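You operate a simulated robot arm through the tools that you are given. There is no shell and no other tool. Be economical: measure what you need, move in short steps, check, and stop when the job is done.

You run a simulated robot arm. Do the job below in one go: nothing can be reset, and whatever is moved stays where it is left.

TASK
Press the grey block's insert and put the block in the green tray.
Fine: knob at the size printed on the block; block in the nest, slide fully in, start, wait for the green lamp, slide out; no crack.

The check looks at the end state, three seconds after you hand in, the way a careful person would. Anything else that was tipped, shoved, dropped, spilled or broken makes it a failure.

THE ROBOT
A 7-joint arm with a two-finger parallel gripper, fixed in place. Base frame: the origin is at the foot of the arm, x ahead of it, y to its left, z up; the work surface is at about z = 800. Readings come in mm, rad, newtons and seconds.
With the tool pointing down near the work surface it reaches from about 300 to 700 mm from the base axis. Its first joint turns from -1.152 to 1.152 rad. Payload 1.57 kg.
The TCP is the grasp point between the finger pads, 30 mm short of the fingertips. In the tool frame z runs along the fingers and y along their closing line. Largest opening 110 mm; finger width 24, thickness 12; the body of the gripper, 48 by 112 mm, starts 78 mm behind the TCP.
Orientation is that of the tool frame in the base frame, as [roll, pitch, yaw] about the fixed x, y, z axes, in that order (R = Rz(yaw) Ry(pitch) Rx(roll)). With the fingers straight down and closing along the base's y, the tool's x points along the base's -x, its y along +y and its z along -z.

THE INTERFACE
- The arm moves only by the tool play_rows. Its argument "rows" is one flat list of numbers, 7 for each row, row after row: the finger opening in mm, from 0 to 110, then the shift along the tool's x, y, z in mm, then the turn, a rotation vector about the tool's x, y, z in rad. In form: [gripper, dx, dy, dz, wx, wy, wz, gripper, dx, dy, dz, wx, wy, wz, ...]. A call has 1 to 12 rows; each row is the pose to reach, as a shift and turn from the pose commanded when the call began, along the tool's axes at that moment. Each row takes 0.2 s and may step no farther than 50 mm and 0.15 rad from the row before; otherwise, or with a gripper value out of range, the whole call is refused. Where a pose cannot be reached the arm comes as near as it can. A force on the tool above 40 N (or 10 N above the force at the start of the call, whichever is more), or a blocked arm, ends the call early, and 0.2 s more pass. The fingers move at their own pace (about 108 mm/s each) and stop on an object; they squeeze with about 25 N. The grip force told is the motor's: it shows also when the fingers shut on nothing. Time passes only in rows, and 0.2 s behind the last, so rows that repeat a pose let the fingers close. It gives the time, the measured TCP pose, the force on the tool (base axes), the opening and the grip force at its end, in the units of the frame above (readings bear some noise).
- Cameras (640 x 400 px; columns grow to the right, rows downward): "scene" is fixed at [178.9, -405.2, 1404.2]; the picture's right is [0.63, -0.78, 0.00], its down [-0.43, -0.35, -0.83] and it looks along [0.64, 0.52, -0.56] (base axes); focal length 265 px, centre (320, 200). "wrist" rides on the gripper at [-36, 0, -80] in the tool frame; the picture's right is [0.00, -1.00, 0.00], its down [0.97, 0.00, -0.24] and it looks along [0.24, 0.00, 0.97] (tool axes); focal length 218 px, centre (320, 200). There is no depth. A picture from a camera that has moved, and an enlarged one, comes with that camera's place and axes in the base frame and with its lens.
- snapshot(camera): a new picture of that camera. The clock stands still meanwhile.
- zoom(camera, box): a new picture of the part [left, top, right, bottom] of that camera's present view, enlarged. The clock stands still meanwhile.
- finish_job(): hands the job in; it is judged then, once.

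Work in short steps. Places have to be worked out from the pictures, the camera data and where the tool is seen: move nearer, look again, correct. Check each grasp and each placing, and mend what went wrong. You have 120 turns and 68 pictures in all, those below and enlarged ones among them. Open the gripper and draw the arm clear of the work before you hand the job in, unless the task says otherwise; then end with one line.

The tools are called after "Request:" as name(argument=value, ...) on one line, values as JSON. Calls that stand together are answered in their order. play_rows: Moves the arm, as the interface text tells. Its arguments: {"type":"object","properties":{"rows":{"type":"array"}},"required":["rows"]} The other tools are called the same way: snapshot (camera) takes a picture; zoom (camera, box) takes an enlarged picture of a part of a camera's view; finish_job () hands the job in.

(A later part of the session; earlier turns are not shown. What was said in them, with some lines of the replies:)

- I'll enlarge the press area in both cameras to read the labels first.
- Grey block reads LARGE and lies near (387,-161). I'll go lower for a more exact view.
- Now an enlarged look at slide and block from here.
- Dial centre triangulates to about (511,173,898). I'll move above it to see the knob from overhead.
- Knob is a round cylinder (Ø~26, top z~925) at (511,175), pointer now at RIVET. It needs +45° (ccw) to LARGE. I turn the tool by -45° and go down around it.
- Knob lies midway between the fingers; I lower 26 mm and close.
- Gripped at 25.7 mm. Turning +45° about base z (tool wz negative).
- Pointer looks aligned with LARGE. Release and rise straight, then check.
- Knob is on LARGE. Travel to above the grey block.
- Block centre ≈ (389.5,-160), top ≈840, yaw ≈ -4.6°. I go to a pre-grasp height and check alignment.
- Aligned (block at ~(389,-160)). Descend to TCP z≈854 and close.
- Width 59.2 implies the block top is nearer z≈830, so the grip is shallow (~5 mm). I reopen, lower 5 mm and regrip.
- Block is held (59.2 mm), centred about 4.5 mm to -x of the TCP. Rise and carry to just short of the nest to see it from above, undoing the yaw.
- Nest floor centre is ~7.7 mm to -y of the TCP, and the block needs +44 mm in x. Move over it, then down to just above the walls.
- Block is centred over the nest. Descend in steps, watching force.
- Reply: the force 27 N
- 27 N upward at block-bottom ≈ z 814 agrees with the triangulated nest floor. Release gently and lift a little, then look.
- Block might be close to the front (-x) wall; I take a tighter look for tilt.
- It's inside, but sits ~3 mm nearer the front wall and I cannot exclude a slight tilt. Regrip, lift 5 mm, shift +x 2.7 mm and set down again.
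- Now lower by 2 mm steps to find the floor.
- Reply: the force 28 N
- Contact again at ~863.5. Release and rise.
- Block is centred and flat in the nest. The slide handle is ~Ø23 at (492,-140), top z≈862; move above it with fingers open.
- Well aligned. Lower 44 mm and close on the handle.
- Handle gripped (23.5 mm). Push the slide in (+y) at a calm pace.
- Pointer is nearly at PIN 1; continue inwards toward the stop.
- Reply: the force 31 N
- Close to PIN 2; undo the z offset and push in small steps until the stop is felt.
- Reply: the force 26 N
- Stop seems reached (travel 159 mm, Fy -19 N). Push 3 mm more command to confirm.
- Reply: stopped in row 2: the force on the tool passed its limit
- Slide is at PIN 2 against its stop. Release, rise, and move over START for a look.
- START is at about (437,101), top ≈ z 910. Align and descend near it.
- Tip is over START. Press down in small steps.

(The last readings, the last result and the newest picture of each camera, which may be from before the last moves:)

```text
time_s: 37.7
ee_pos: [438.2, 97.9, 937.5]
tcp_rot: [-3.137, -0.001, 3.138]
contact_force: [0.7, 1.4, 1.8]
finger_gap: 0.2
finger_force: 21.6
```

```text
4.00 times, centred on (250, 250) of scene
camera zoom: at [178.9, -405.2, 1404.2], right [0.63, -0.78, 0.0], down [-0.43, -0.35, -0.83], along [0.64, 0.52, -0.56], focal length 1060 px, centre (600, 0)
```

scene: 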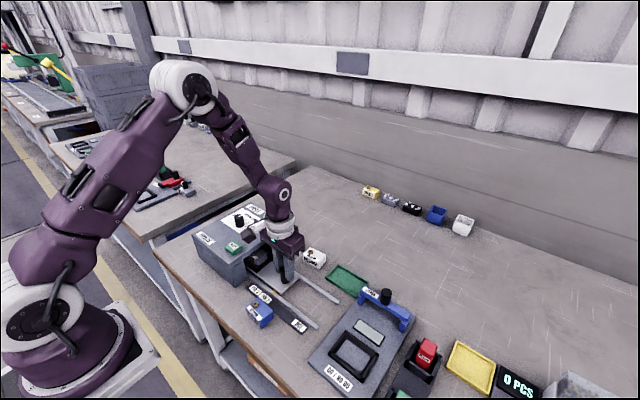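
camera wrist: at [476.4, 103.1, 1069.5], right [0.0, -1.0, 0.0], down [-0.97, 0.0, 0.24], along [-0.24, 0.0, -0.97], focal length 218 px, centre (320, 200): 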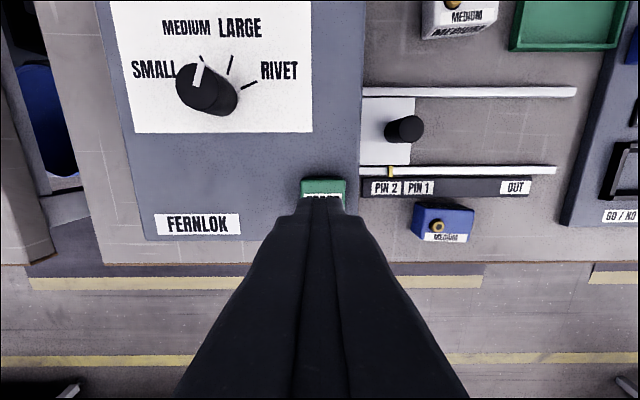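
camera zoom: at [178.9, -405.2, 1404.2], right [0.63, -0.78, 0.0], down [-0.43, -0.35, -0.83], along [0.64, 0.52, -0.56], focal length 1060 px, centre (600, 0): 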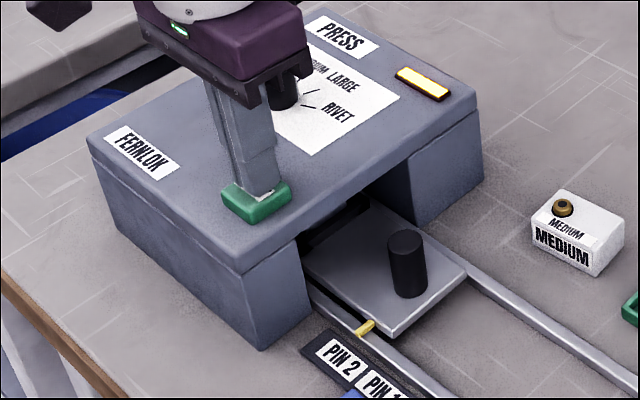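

The lamp went yellow: the press is running. Raise off the button and wait.

Request:
play_rows(rows=[0, 0, 0, -10, 0, 0, 0, 0, 0, 0, -45, 0, 0, 0, 0, 0, 0, -55, 0, 0, 0, 0, 0, 0, -55, 0, 0, 0, 0, 0, 0, -55, 0, 0, 0, 0, 0, 0, -55, 0, 0, 0, 0, 0, 0, -55, 0, 0, 0, 0, 0, 0, -55, 0, 0, 0, 0, 0, 0, -55, 0, 0, 0, 0, 0, 0, -55, 0, 0, 0, 0, 0, 0, -55, 0, 0, 0, 0, 0, 0, -55, 0, 0, 0])

Request:
zoom(camera="scene", box=[190, 200, 310, 300])

```text
time_s: 40.3
ee_pos: [438.2, 98.5, 992.6]
tcp_rot: [-3.138, -0.001, 3.137]
contact_force: [0.6, -0.1, -0.1]
finger_gap: 0.1
finger_force: 21.4
```

```text
4.00 times, centred on (250, 250) of scene
camera zoom: at [178.9, -405.2, 1404.2], right [0.63, -0.78, 0.0], down [-0.43, -0.35, -0.83], along [0.64, 0.52, -0.56], focal length 1060 px, centre (600, 0)
```

zoom: 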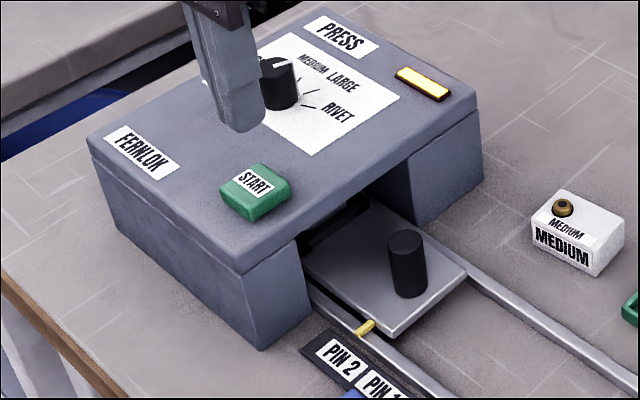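

Still yellow. Wait on.

Request:
play_rows(rows=[0, 0, 0, 0, 0, 0, 0, 0, 0, 0, 0, 0, 0, 0, 0, 0, 0, 0, 0, 0, 0, 0, 0, 0, 0, 0, 0, 0, 0, 0, 0, 0, 0, 0, 0, 0, 0, 0, 0, 0, 0, 0, 0, 0, 0, 0, 0, 0, 0, 0, 0, 0, 0, 0, 0, 0, 0, 0, 0, 0, 0, 0, 0, 0, 0, 0, 0, 0, 0, 0, 0, 0, 0, 0, 0, 0, 0, 0, 0, 0, 0, 0, 0, 0])

Request:
zoom(camera="scene", box=[190, 200, 310, 300])

```text
time_s: 42.9
ee_pos: [437.9, 98.6, 992.3]
tcp_rot: [-3.138, 0.0, 3.137]
contact_force: [-0.2, -0.3, -0.5]
finger_gap: 0.1
finger_force: 21.5
```

```text
4.00 times, centred on (250, 250) of scene
camera zoom: at [178.9, -405.2, 1404.2], right [0.63, -0.78, 0.0], down [-0.43, -0.35, -0.83], along [0.64, 0.52, -0.56], focal length 1060 px, centre (600, 0)
```

zoom: 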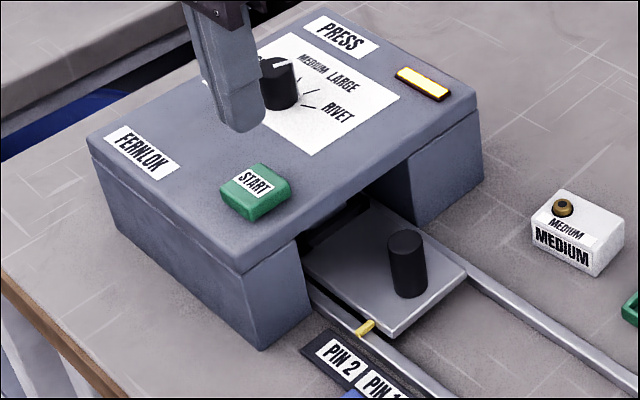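

Still yellow; wait longer before the next picture.

Request:
play_rows(rows=[0, 0, 0, 0, 0, 0, 0, 0, 0, 0, 0, 0, 0, 0, 0, 0, 0, 0, 0, 0, 0, 0, 0, 0, 0, 0, 0, 0, 0, 0, 0, 0, 0, 0, 0, 0, 0, 0, 0, 0, 0, 0, 0, 0, 0, 0, 0, 0, 0, 0, 0, 0, 0, 0, 0, 0, 0, 0, 0, 0, 0, 0, 0, 0, 0, 0, 0, 0, 0, 0, 0, 0, 0, 0, 0, 0, 0, 0, 0, 0, 0, 0, 0, 0])

Request:
play_rows(rows=[0, 0, 0, 0, 0, 0, 0, 0, 0, 0, 0, 0, 0, 0, 0, 0, 0, 0, 0, 0, 0, 0, 0, 0, 0, 0, 0, 0, 0, 0, 0, 0, 0, 0, 0, 0, 0, 0, 0, 0, 0, 0, 0, 0, 0, 0, 0, 0, 0, 0, 0, 0, 0, 0, 0, 0, 0, 0, 0, 0, 0, 0, 0, 0, 0, 0, 0, 0, 0, 0, 0, 0, 0, 0, 0, 0, 0, 0, 0, 0, 0, 0, 0, 0])

Request:
zoom(camera="scene", box=[190, 200, 310, 300])

```text
time_s: 45.5
ee_pos: [437.9, 98.8, 993.1]
tcp_rot: [-3.139, -0.002, 3.139]
contact_force: [0.5, -0.2, -0.9]
finger_gap: 0.2
finger_force: 21.6
```

```text
time_s: 48.1
ee_pos: [437.9, 99.2, 992.3]
tcp_rot: [-3.137, 0.0, 3.138]
contact_force: [0.0, -0.5, 0.9]
finger_gap: 0.0
finger_force: 21.6
```

```text
4.00 times, centred on (250, 250) of scene
camera zoom: at [178.9, -405.2, 1404.2], right [0.63, -0.78, 0.0], down [-0.43, -0.35, -0.83], along [0.64, 0.52, -0.56], focal length 1060 px, centre (600, 0)
```

zoom: 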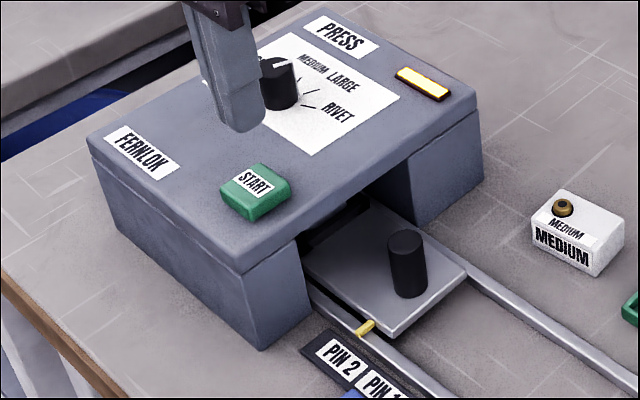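

Still yellow after ~11 s; wait 10 s more.

Request:
play_rows(rows=[0, 0, 0, 0, 0, 0, 0, 0, 0, 0, 0, 0, 0, 0, 0, 0, 0, 0, 0, 0, 0, 0, 0, 0, 0, 0, 0, 0, 0, 0, 0, 0, 0, 0, 0, 0, 0, 0, 0, 0, 0, 0, 0, 0, 0, 0, 0, 0, 0, 0, 0, 0, 0, 0, 0, 0, 0, 0, 0, 0, 0, 0, 0, 0, 0, 0, 0, 0, 0, 0, 0, 0, 0, 0, 0, 0, 0, 0, 0, 0, 0, 0, 0, 0])

Request:
play_rows(rows=[0, 0, 0, 0, 0, 0, 0, 0, 0, 0, 0, 0, 0, 0, 0, 0, 0, 0, 0, 0, 0, 0, 0, 0, 0, 0, 0, 0, 0, 0, 0, 0, 0, 0, 0, 0, 0, 0, 0, 0, 0, 0, 0, 0, 0, 0, 0, 0, 0, 0, 0, 0, 0, 0, 0, 0, 0, 0, 0, 0, 0, 0, 0, 0, 0, 0, 0, 0, 0, 0, 0, 0, 0, 0, 0, 0, 0, 0, 0, 0, 0, 0, 0, 0])

Request:
play_rows(rows=[0, 0, 0, 0, 0, 0, 0, 0, 0, 0, 0, 0, 0, 0, 0, 0, 0, 0, 0, 0, 0, 0, 0, 0, 0, 0, 0, 0, 0, 0, 0, 0, 0, 0, 0, 0, 0, 0, 0, 0, 0, 0, 0, 0, 0, 0, 0, 0, 0, 0, 0, 0, 0, 0, 0, 0, 0, 0, 0, 0, 0, 0, 0, 0, 0, 0, 0, 0, 0, 0, 0, 0, 0, 0, 0, 0, 0, 0, 0, 0, 0, 0, 0, 0])

Request:
play_rows(rows=[0, 0, 0, 0, 0, 0, 0, 0, 0, 0, 0, 0, 0, 0, 0, 0, 0, 0, 0, 0, 0, 0, 0, 0, 0, 0, 0, 0, 0, 0, 0, 0, 0, 0, 0, 0, 0, 0, 0, 0, 0, 0, 0, 0, 0, 0, 0, 0, 0, 0, 0, 0, 0, 0, 0, 0, 0, 0, 0, 0, 0, 0, 0, 0, 0, 0, 0, 0, 0, 0, 0, 0, 0, 0, 0, 0, 0, 0, 0, 0, 0, 0, 0, 0])

Request:
zoom(camera="scene", box=[190, 200, 310, 300])

```text
time_s: 50.7
ee_pos: [438.2, 99.3, 991.3]
tcp_rot: [-3.138, 0.0, 3.139]
contact_force: [0.3, 0.5, -0.5]
finger_gap: 0.2
finger_force: 21.7
```

```text
time_s: 53.3
ee_pos: [437.8, 99.5, 992.7]
tcp_rot: [-3.139, -0.001, 3.141]
contact_force: [-0.7, 0.5, -0.2]
finger_gap: 0.2
finger_force: 21.5
```

```text
time_s: 55.9
ee_pos: [437.8, 99.1, 991.8]
tcp_rot: [-3.138, 0.0, 3.138]
contact_force: [-0.3, -0.1, 0.7]
finger_gap: 0.0
finger_force: 21.1
```

```text
time_s: 58.5
ee_pos: [438.5, 99.5, 993.4]
tcp_rot: [-3.14, -0.001, 3.137]
contact_force: [0.6, -1.0, -0.3]
finger_gap: 0.0
finger_force: 20.8
```

```text
4.00 times, centred on (250, 250) of scene
camera zoom: at [178.9, -405.2, 1404.2], right [0.63, -0.78, 0.0], down [-0.43, -0.35, -0.83], along [0.64, 0.52, -0.56], focal length 1060 px, centre (600, 0)
```

zoom: 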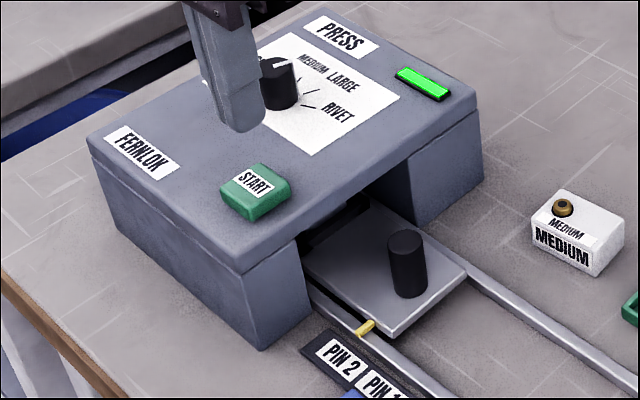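

Lamp is green. Return above the handle, descend and grip it.

Request:
play_rows(rows=[30, -27, -39, 0, 0, 0, 0, 44, -54.1, -78.9, 0, 0, 0, 0, 44, -54.1, -78.9, 40, 0, 0, 0, 44, -54.1, -78.9, 70, 0, 0, 0, 44, -54.1, -78.9, 70, 0, 0, 0])

Request:
snapshot(camera="wrist")

```text
time_s: 59.7
ee_pos: [492.4, 20.4, 921.8]
tcp_rot: [-3.137, 0.001, 3.139]
contact_force: [0.1, 0.4, 0.0]
finger_gap: 44.1
finger_force: 0.1
```

```text
21 pictures are left
camera wrist: at [528.2, 20.6, 1002.0], right [0.0, -1.0, 0.0], down [-0.97, 0.0, 0.24], along [-0.24, 0.0, -0.97], focal length 218 px, centre (320, 200)
```

wrist: 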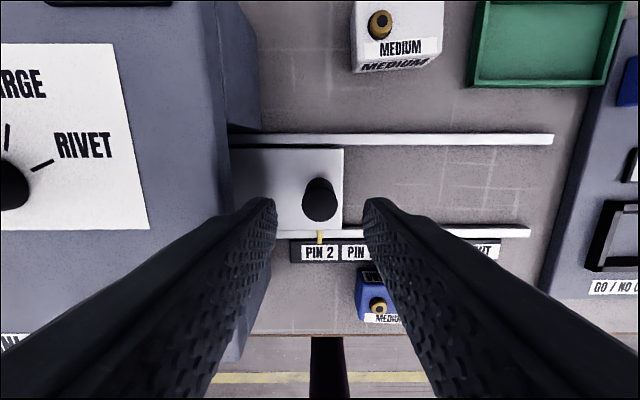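

Handle is centred. Lower 52 mm and close.

Request:
play_rows(rows=[44, 0, 0, 28, 0, 0, 0, 44, 0, 0, 52, 0, 0, 0, 44, 0, 0, 52, 0, 0, 0, 16, 0, 0, 52, 0, 0, 0, 16, 0, 0, 52, 0, 0, 0])

Request:
play_rows(rows=[16, 0, -7, 0, 0, 0, 0, 16, 0, -18, 0, 0, 0, 0, 16, 0, -30, 0, 0, 0, 0, 16, 0, -43, 0, 0, 0, 0, 16, 0, -56, 0, 0, 0, 0, 16, 0, -69, 0, 0, 0, 0, 16, 0, -82, 0, 0, 0, 0, 16, 0, -94, 0, 0, 0, 0, 16, 0, -105, 0, 0, 0, 0, 16, 0, -110, 0, 0, 0, 0])

```text
time_s: 60.9
ee_pos: [491.0, 19.4, 871.0]
tcp_rot: [-3.139, -0.001, 3.138]
contact_force: [1.3, 1.5, -8.8]
finger_gap: 23.4
finger_force: 35.7
```

```text
time_s: 63.1
ee_pos: [492.3, -91.0, 870.7]
tcp_rot: [-3.138, 0.0, 3.141]
contact_force: [14.2, 0.8, -27.2]
finger_gap: 23.4
finger_force: 35.4
```

Sliding out well. Another 48 mm to OUT.

Request:
play_rows(rows=[16, 0, -6, 0.8, 0, 0, 0, 16, 0, -16, 0.8, 0, 0, 0, 16, 0, -26, 0.8, 0, 0, 0, 16, 0, -36, 0.8, 0, 0, 0, 16, 0, -43, 0.8, 0, 0, 0, 16, 0, -48, 0.8, 0, 0, 0, 16, 0, -48, 0.8, 0, 0, 0])

Request:
snapshot(camera="wrist")

```text
time_s: 64.7
ee_pos: [491.6, -139.7, 871.4]
tcp_rot: [-3.135, 0.001, 3.137]
contact_force: [7.3, -1.7, 20.0]
finger_gap: 23.6
finger_force: 35.6
```

```text
20 pictures are left
camera wrist: at [528.4, -138.4, 951.4], right [0.0, -1.0, 0.0], down [-0.97, 0.0, 0.24], along [-0.24, 0.0, -0.97], focal length 218 px, centre (320, 200)
```

wrist: 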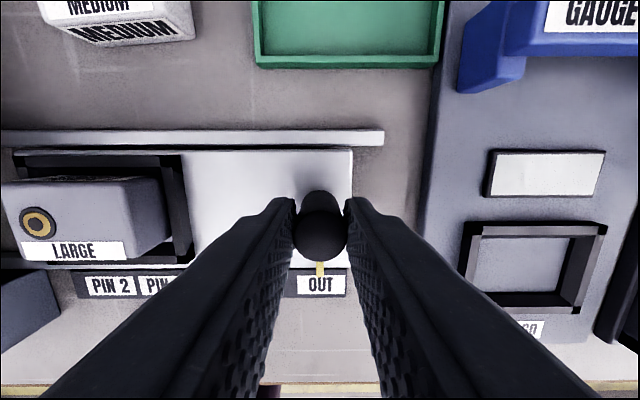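

Slide is at OUT. Release, rise, and move above the nest to inspect the insert.

Request:
play_rows(rows=[50, 0, 0, 0, 0, 0, 0, 50, 0, 0, 0, 0, 0, 0, 60, 0, 0, -35, 0, 0, 0, 70, 0, 0, -66, 0, 0, 0, 80, -2, 41, -66, 0, 0, 0, 80, -4, 82, -66, 0, 0, 0, 80, -5.5, 123, -66, 0, 0, 0, 80, -5.5, 123, -66, 0, 0, 0])

Request:
snapshot(camera="wrist")

Request:
zoom(camera="scene", box=[242, 235, 302, 295])

```text
time_s: 66.5
ee_pos: [497.7, -14.7, 937.9]
tcp_rot: [-3.138, 0.0, 3.139]
contact_force: [0.2, -0.1, -0.6]
finger_gap: 80.2
finger_force: 0.0
```

```text
19 pictures are left
camera wrist: at [534.5, -13.8, 1017.5], right [0.0, -1.0, 0.0], down [-0.97, 0.0, 0.24], along [-0.24, 0.0, -0.97], focal length 218 px, centre (320, 200)
```

wrist: 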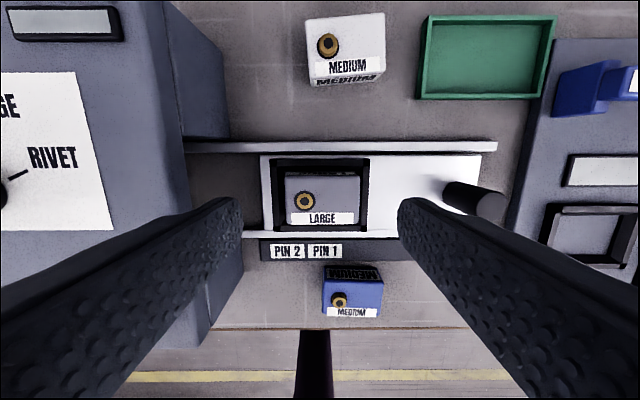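

```text
6.67 times, centred on (272, 265) of scene
camera zoom: at [179.0, -405.1, 1404.2], right [0.63, -0.78, 0.0], down [-0.43, -0.35, -0.83], along [0.64, 0.52, -0.56], focal length 1766 px, centre (640, -233)
```

zoom: 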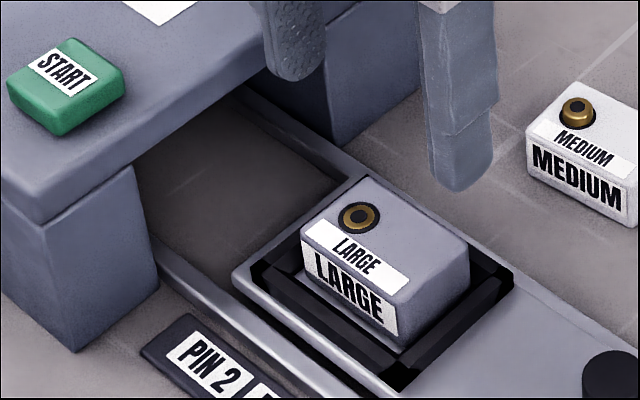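

Insert is flush, no crack. Descend and grip the block.

Request:
play_rows(rows=[80, 0, -1.3, 35, 0, 0, 0, 80, 0, -1.3, 60, 0, 0, 0, 80, 0, -1.3, 71, 0, 0, 0, 80, 0, -1.3, 71, 0, 0, 0, 50, 0, -1.3, 71, 0, 0, 0, 45, 0, -1.3, 71, 0, 0, 0, 45, 0, -1.3, 71, 0, 0, 0])

Request:
play_rows(rows=[45, 0, 0, -10, 0, 0, 0, 45, 0, 0, -30, 0, 0, 0, 45, 0, 0, -60, 0, 0, 0, 45, 0, 0, -85, 0, 0, 0, 45, 0, 0, -85, 0, 0, 0])

Request:
snapshot(camera="wrist")

```text
time_s: 68.1
ee_pos: [497.3, -16.5, 865.5]
tcp_rot: [-3.138, -0.001, 3.138]
contact_force: [0.0, -0.5, -0.5]
finger_gap: 59.2
finger_force: 25.1
```

```text
time_s: 69.3
ee_pos: [499.1, -16.0, 950.9]
tcp_rot: [-3.137, 0.0, 3.14]
contact_force: [-0.1, -0.5, -1.4]
finger_gap: 59.1
finger_force: 24.8
```

```text
17 pictures are left
camera wrist: at [534.5, -15.5, 1031.2], right [0.0, -1.0, 0.0], down [-0.97, 0.0, 0.24], along [-0.24, 0.0, -0.97], focal length 218 px, centre (320, 200)
```

wrist: 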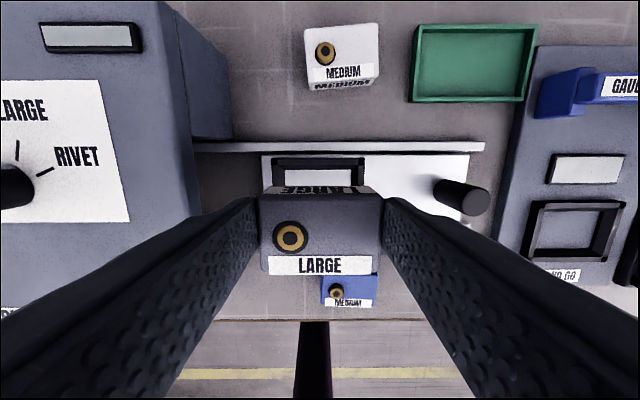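

Block held with flush insert. Tray spans about x 576–641, y -102…-214. Carry to above (613,-153).

Request:
play_rows(rows=[45, -23, -27, 0, 0, 0, 0, 45, -46, -55, 0, 0, 0, 0, 45, -69, -82, 0, 0, 0, 0, 45, -92, -110, 0, 0, 0, 0, 45, -114, -137, 0, 0, 0, 0, 45, -114, -137, 0, 0, 0, 0])

Request:
snapshot(camera="wrist")

Request:
zoom(camera="scene", box=[280, 200, 440, 340])

```text
time_s: 70.7
ee_pos: [609.2, -153.8, 951.6]
tcp_rot: [-3.139, 0.001, 3.138]
contact_force: [-0.1, 0.0, -1.3]
finger_gap: 59.1
finger_force: 24.6
```

```text
16 pictures are left
camera wrist: at [646.8, -153.3, 1030.9], right [0.0, -1.0, 0.0], down [-0.97, 0.0, 0.24], along [-0.24, 0.0, -0.97], focal length 218 px, centre (320, 200)
```

wrist: 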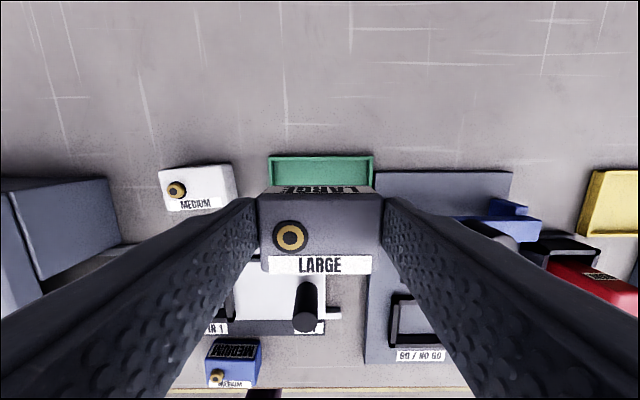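

```text
2.86 times, centred on (360, 270) of scene
camera zoom: at [178.9, -405.2, 1404.2], right [0.63, -0.78, 0.0], down [-0.43, -0.35, -0.83], along [0.64, 0.52, -0.56], focal length 757 px, centre (206, 0)
```

zoom: 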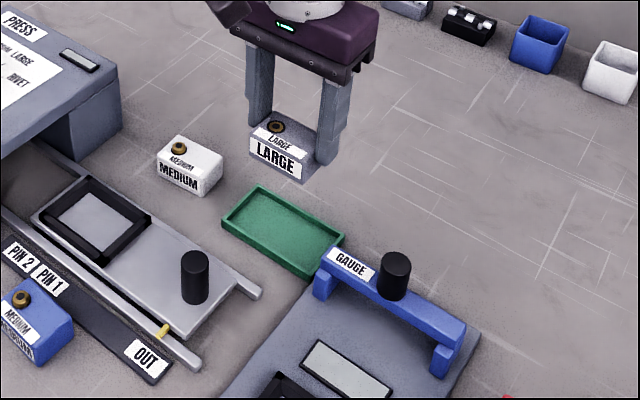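

Block is centred above the tray. Descend.

Request:
play_rows(rows=[45, 0, 0, 30, 0, 0, 0, 45, 0, 0, 60, 0, 0, 0, 45, 0, 0, 82, 0, 0, 0, 45, 0, 0, 90, 0, 0, 0, 45, 0, 0, 90, 0, 0, 0])

Request:
zoom(camera="scene", box=[300, 230, 420, 330])

```text
time_s: 71.9
ee_pos: [609.7, -155.0, 859.9]
tcp_rot: [-3.139, -0.002, 3.138]
contact_force: [-0.6, 0.4, 0.3]
finger_gap: 59.2
finger_force: 24.9
```

```text
4.00 times, centred on (360, 280) of scene
camera zoom: at [179.0, -405.2, 1404.2], right [0.63, -0.78, 0.0], down [-0.43, -0.35, -0.83], along [0.64, 0.52, -0.56], focal length 1060 px, centre (160, -120)
```

zoom: 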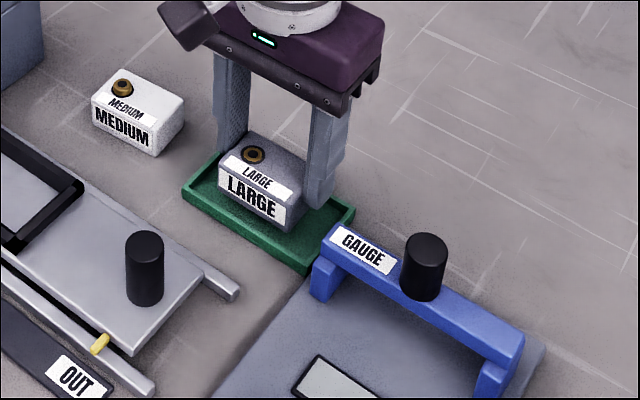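

Well inside the tray. Lower the last few mm until contact.

Request:
play_rows(rows=[45, 0, 0, 2, 0, 0, 0, 45, 0, 0, 4, 0, 0, 0, 45, 0, 0, 4, 0, 0, 0])

Request:
play_rows(rows=[45, 0, 0, 1, 0, 0, 0, 45, 0, 0, 2, 0, 0, 0, 45, 0, 0, 2, 0, 0, 0])

```text
time_s: 72.7
ee_pos: [610.0, -154.5, 857.8]
tcp_rot: [-3.139, -0.001, 3.139]
contact_force: [-0.2, -0.5, -0.9]
finger_gap: 59.1
finger_force: 25.0
```

```text
time_s: 73.5
ee_pos: [610.8, -154.7, 855.4]
tcp_rot: [-3.139, 0.0, 3.137]
contact_force: [-0.1, 0.5, -0.1]
finger_gap: 59.4
finger_force: 25.2
```

No contact yet; go on by 2 mm.

Request:
play_rows(rows=[45, 0, 0, 1, 0, 0, 0, 45, 0, 0, 2, 0, 0, 0, 45, 0, 0, 2, 0, 0, 0])

```text
time_s: 74.3
ee_pos: [610.4, -153.7, 852.5]
tcp_rot: [-3.139, -0.001, 3.137]
contact_force: [-0.2, -0.2, -2.0]
finger_gap: 59.2
finger_force: 25.5
```

Request:
play_rows(rows=[45, 0, 0, 0.7, 0, 0, 0, 45, 0, 0, 1.4, 0, 0, 0, 45, 0, 0, 1.4, 0, 0, 0])

```text
time_s: 75.1
ee_pos: [610.7, -154.4, 851.7]
tcp_rot: [-3.139, 0.001, 3.137]
contact_force: [0.7, -0.4, -0.5]
finger_gap: 59.4
finger_force: 25.3
```

Still free; another 1.5 mm.

Request:
play_rows(rows=[45, 0, 0, 0.8, 0, 0, 0, 45, 0, 0, 1.6, 0, 0, 0, 45, 0, 0, 1.6, 0, 0, 0])

Request:
zoom(camera="scene", box=[330, 250, 400, 310])

```text
time_s: 75.9
ee_pos: [610.9, -154.0, 850.4]
tcp_rot: [-3.138, 0.0, 3.139]
contact_force: [-0.5, 0.2, 1.1]
finger_gap: 59.0
finger_force: 25.2
```

```text
6.67 times, centred on (365, 280) of scene
camera zoom: at [178.9, -405.2, 1404.2], right [0.63, -0.78, 0.0], down [-0.43, -0.35, -0.83], along [0.64, 0.52, -0.56], focal length 1766 px, centre (20, -333)
```

zoom: 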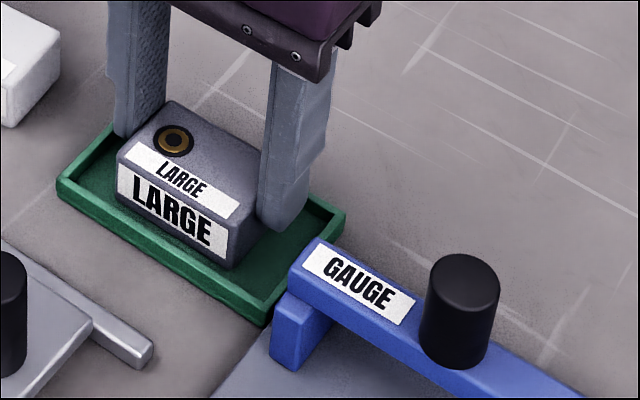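

Nearly down. Another 1.6 mm.

Request:
play_rows(rows=[45, 0, 0, 0.8, 0, 0, 0, 45, 0, 0, 1.6, 0, 0, 0, 45, 0, 0, 1.6, 0, 0, 0])

```text
time_s: 76.7
ee_pos: [610.6, -153.5, 848.3]
tcp_rot: [-3.137, 0.003, 3.139]
contact_force: [-3.8, 0.9, 25.1]
finger_gap: 59.2
finger_force: 24.8
```

Contact (25 N). Ease up, release with a modest opening, and rise clear.

Request:
play_rows(rows=[45, 0, 0, -1, 0, 0, 0, 70, 0, 0, -1, 0, 0, 0, 70, 0, 0, -1, 0, 0, 0, 70, 0, 0, -25, 0, 0, 0, 70, 0, 0, -70, 0, 0, 0, 70, 0, 0, -115, 0, 0, 0, 70, 0, 0, -150, 0, 0, 0, 70, 40, 20, -150, 0, 0, 0, 70, 80, 40, -150, 0, 0, 0, 70, 120, 60, -150, 0, 0, 0, 70, 120, 60, -150, 0, 0, 0])

Request:
snapshot(camera="wrist")

Request:
snapshot(camera="scene")

Request:
zoom(camera="scene", box=[330, 250, 400, 310])

```text
time_s: 79.1
ee_pos: [491.6, -94.1, 999.5]
tcp_rot: [-3.138, -0.001, 3.138]
contact_force: [0.1, -0.4, 0.1]
finger_gap: 69.7
finger_force: 0.1
```

```text
12 pictures are left
camera wrist: at [527.3, -92.7, 1078.7], right [0.0, -1.0, 0.0], down [-0.97, 0.0, 0.24], along [-0.24, 0.0, -0.97], focal length 218 px, centre (320, 200)
```

wrist: 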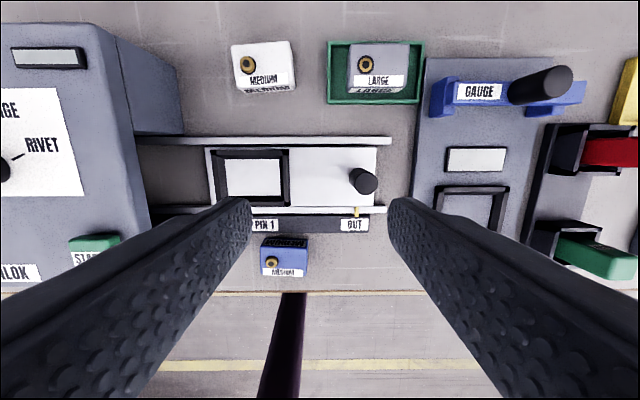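

```text
11 pictures are left
```

scene: 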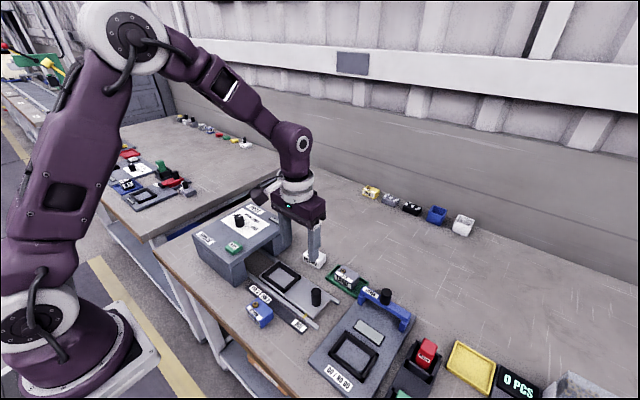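

```text
6.67 times, centred on (365, 280) of scene
camera zoom: at [178.9, -405.2, 1404.2], right [0.63, -0.78, 0.0], down [-0.43, -0.35, -0.83], along [0.64, 0.52, -0.56], focal length 1766 px, centre (20, -333)
```

zoom: 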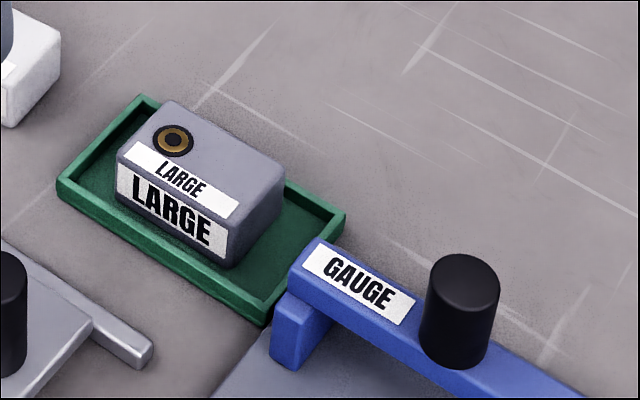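

The block lies flat in the green tray with its insert flush. The slide is out, nothing else has moved, and the arm is clear, so I hand in.

Request:
finish_job()

```text
The job is handed in.
```

The grey block's insert is pressed flush with the knob at LARGE and no crack visible; the block lies flat in the green tray, the slide is back at OUT, and the job is handed in.
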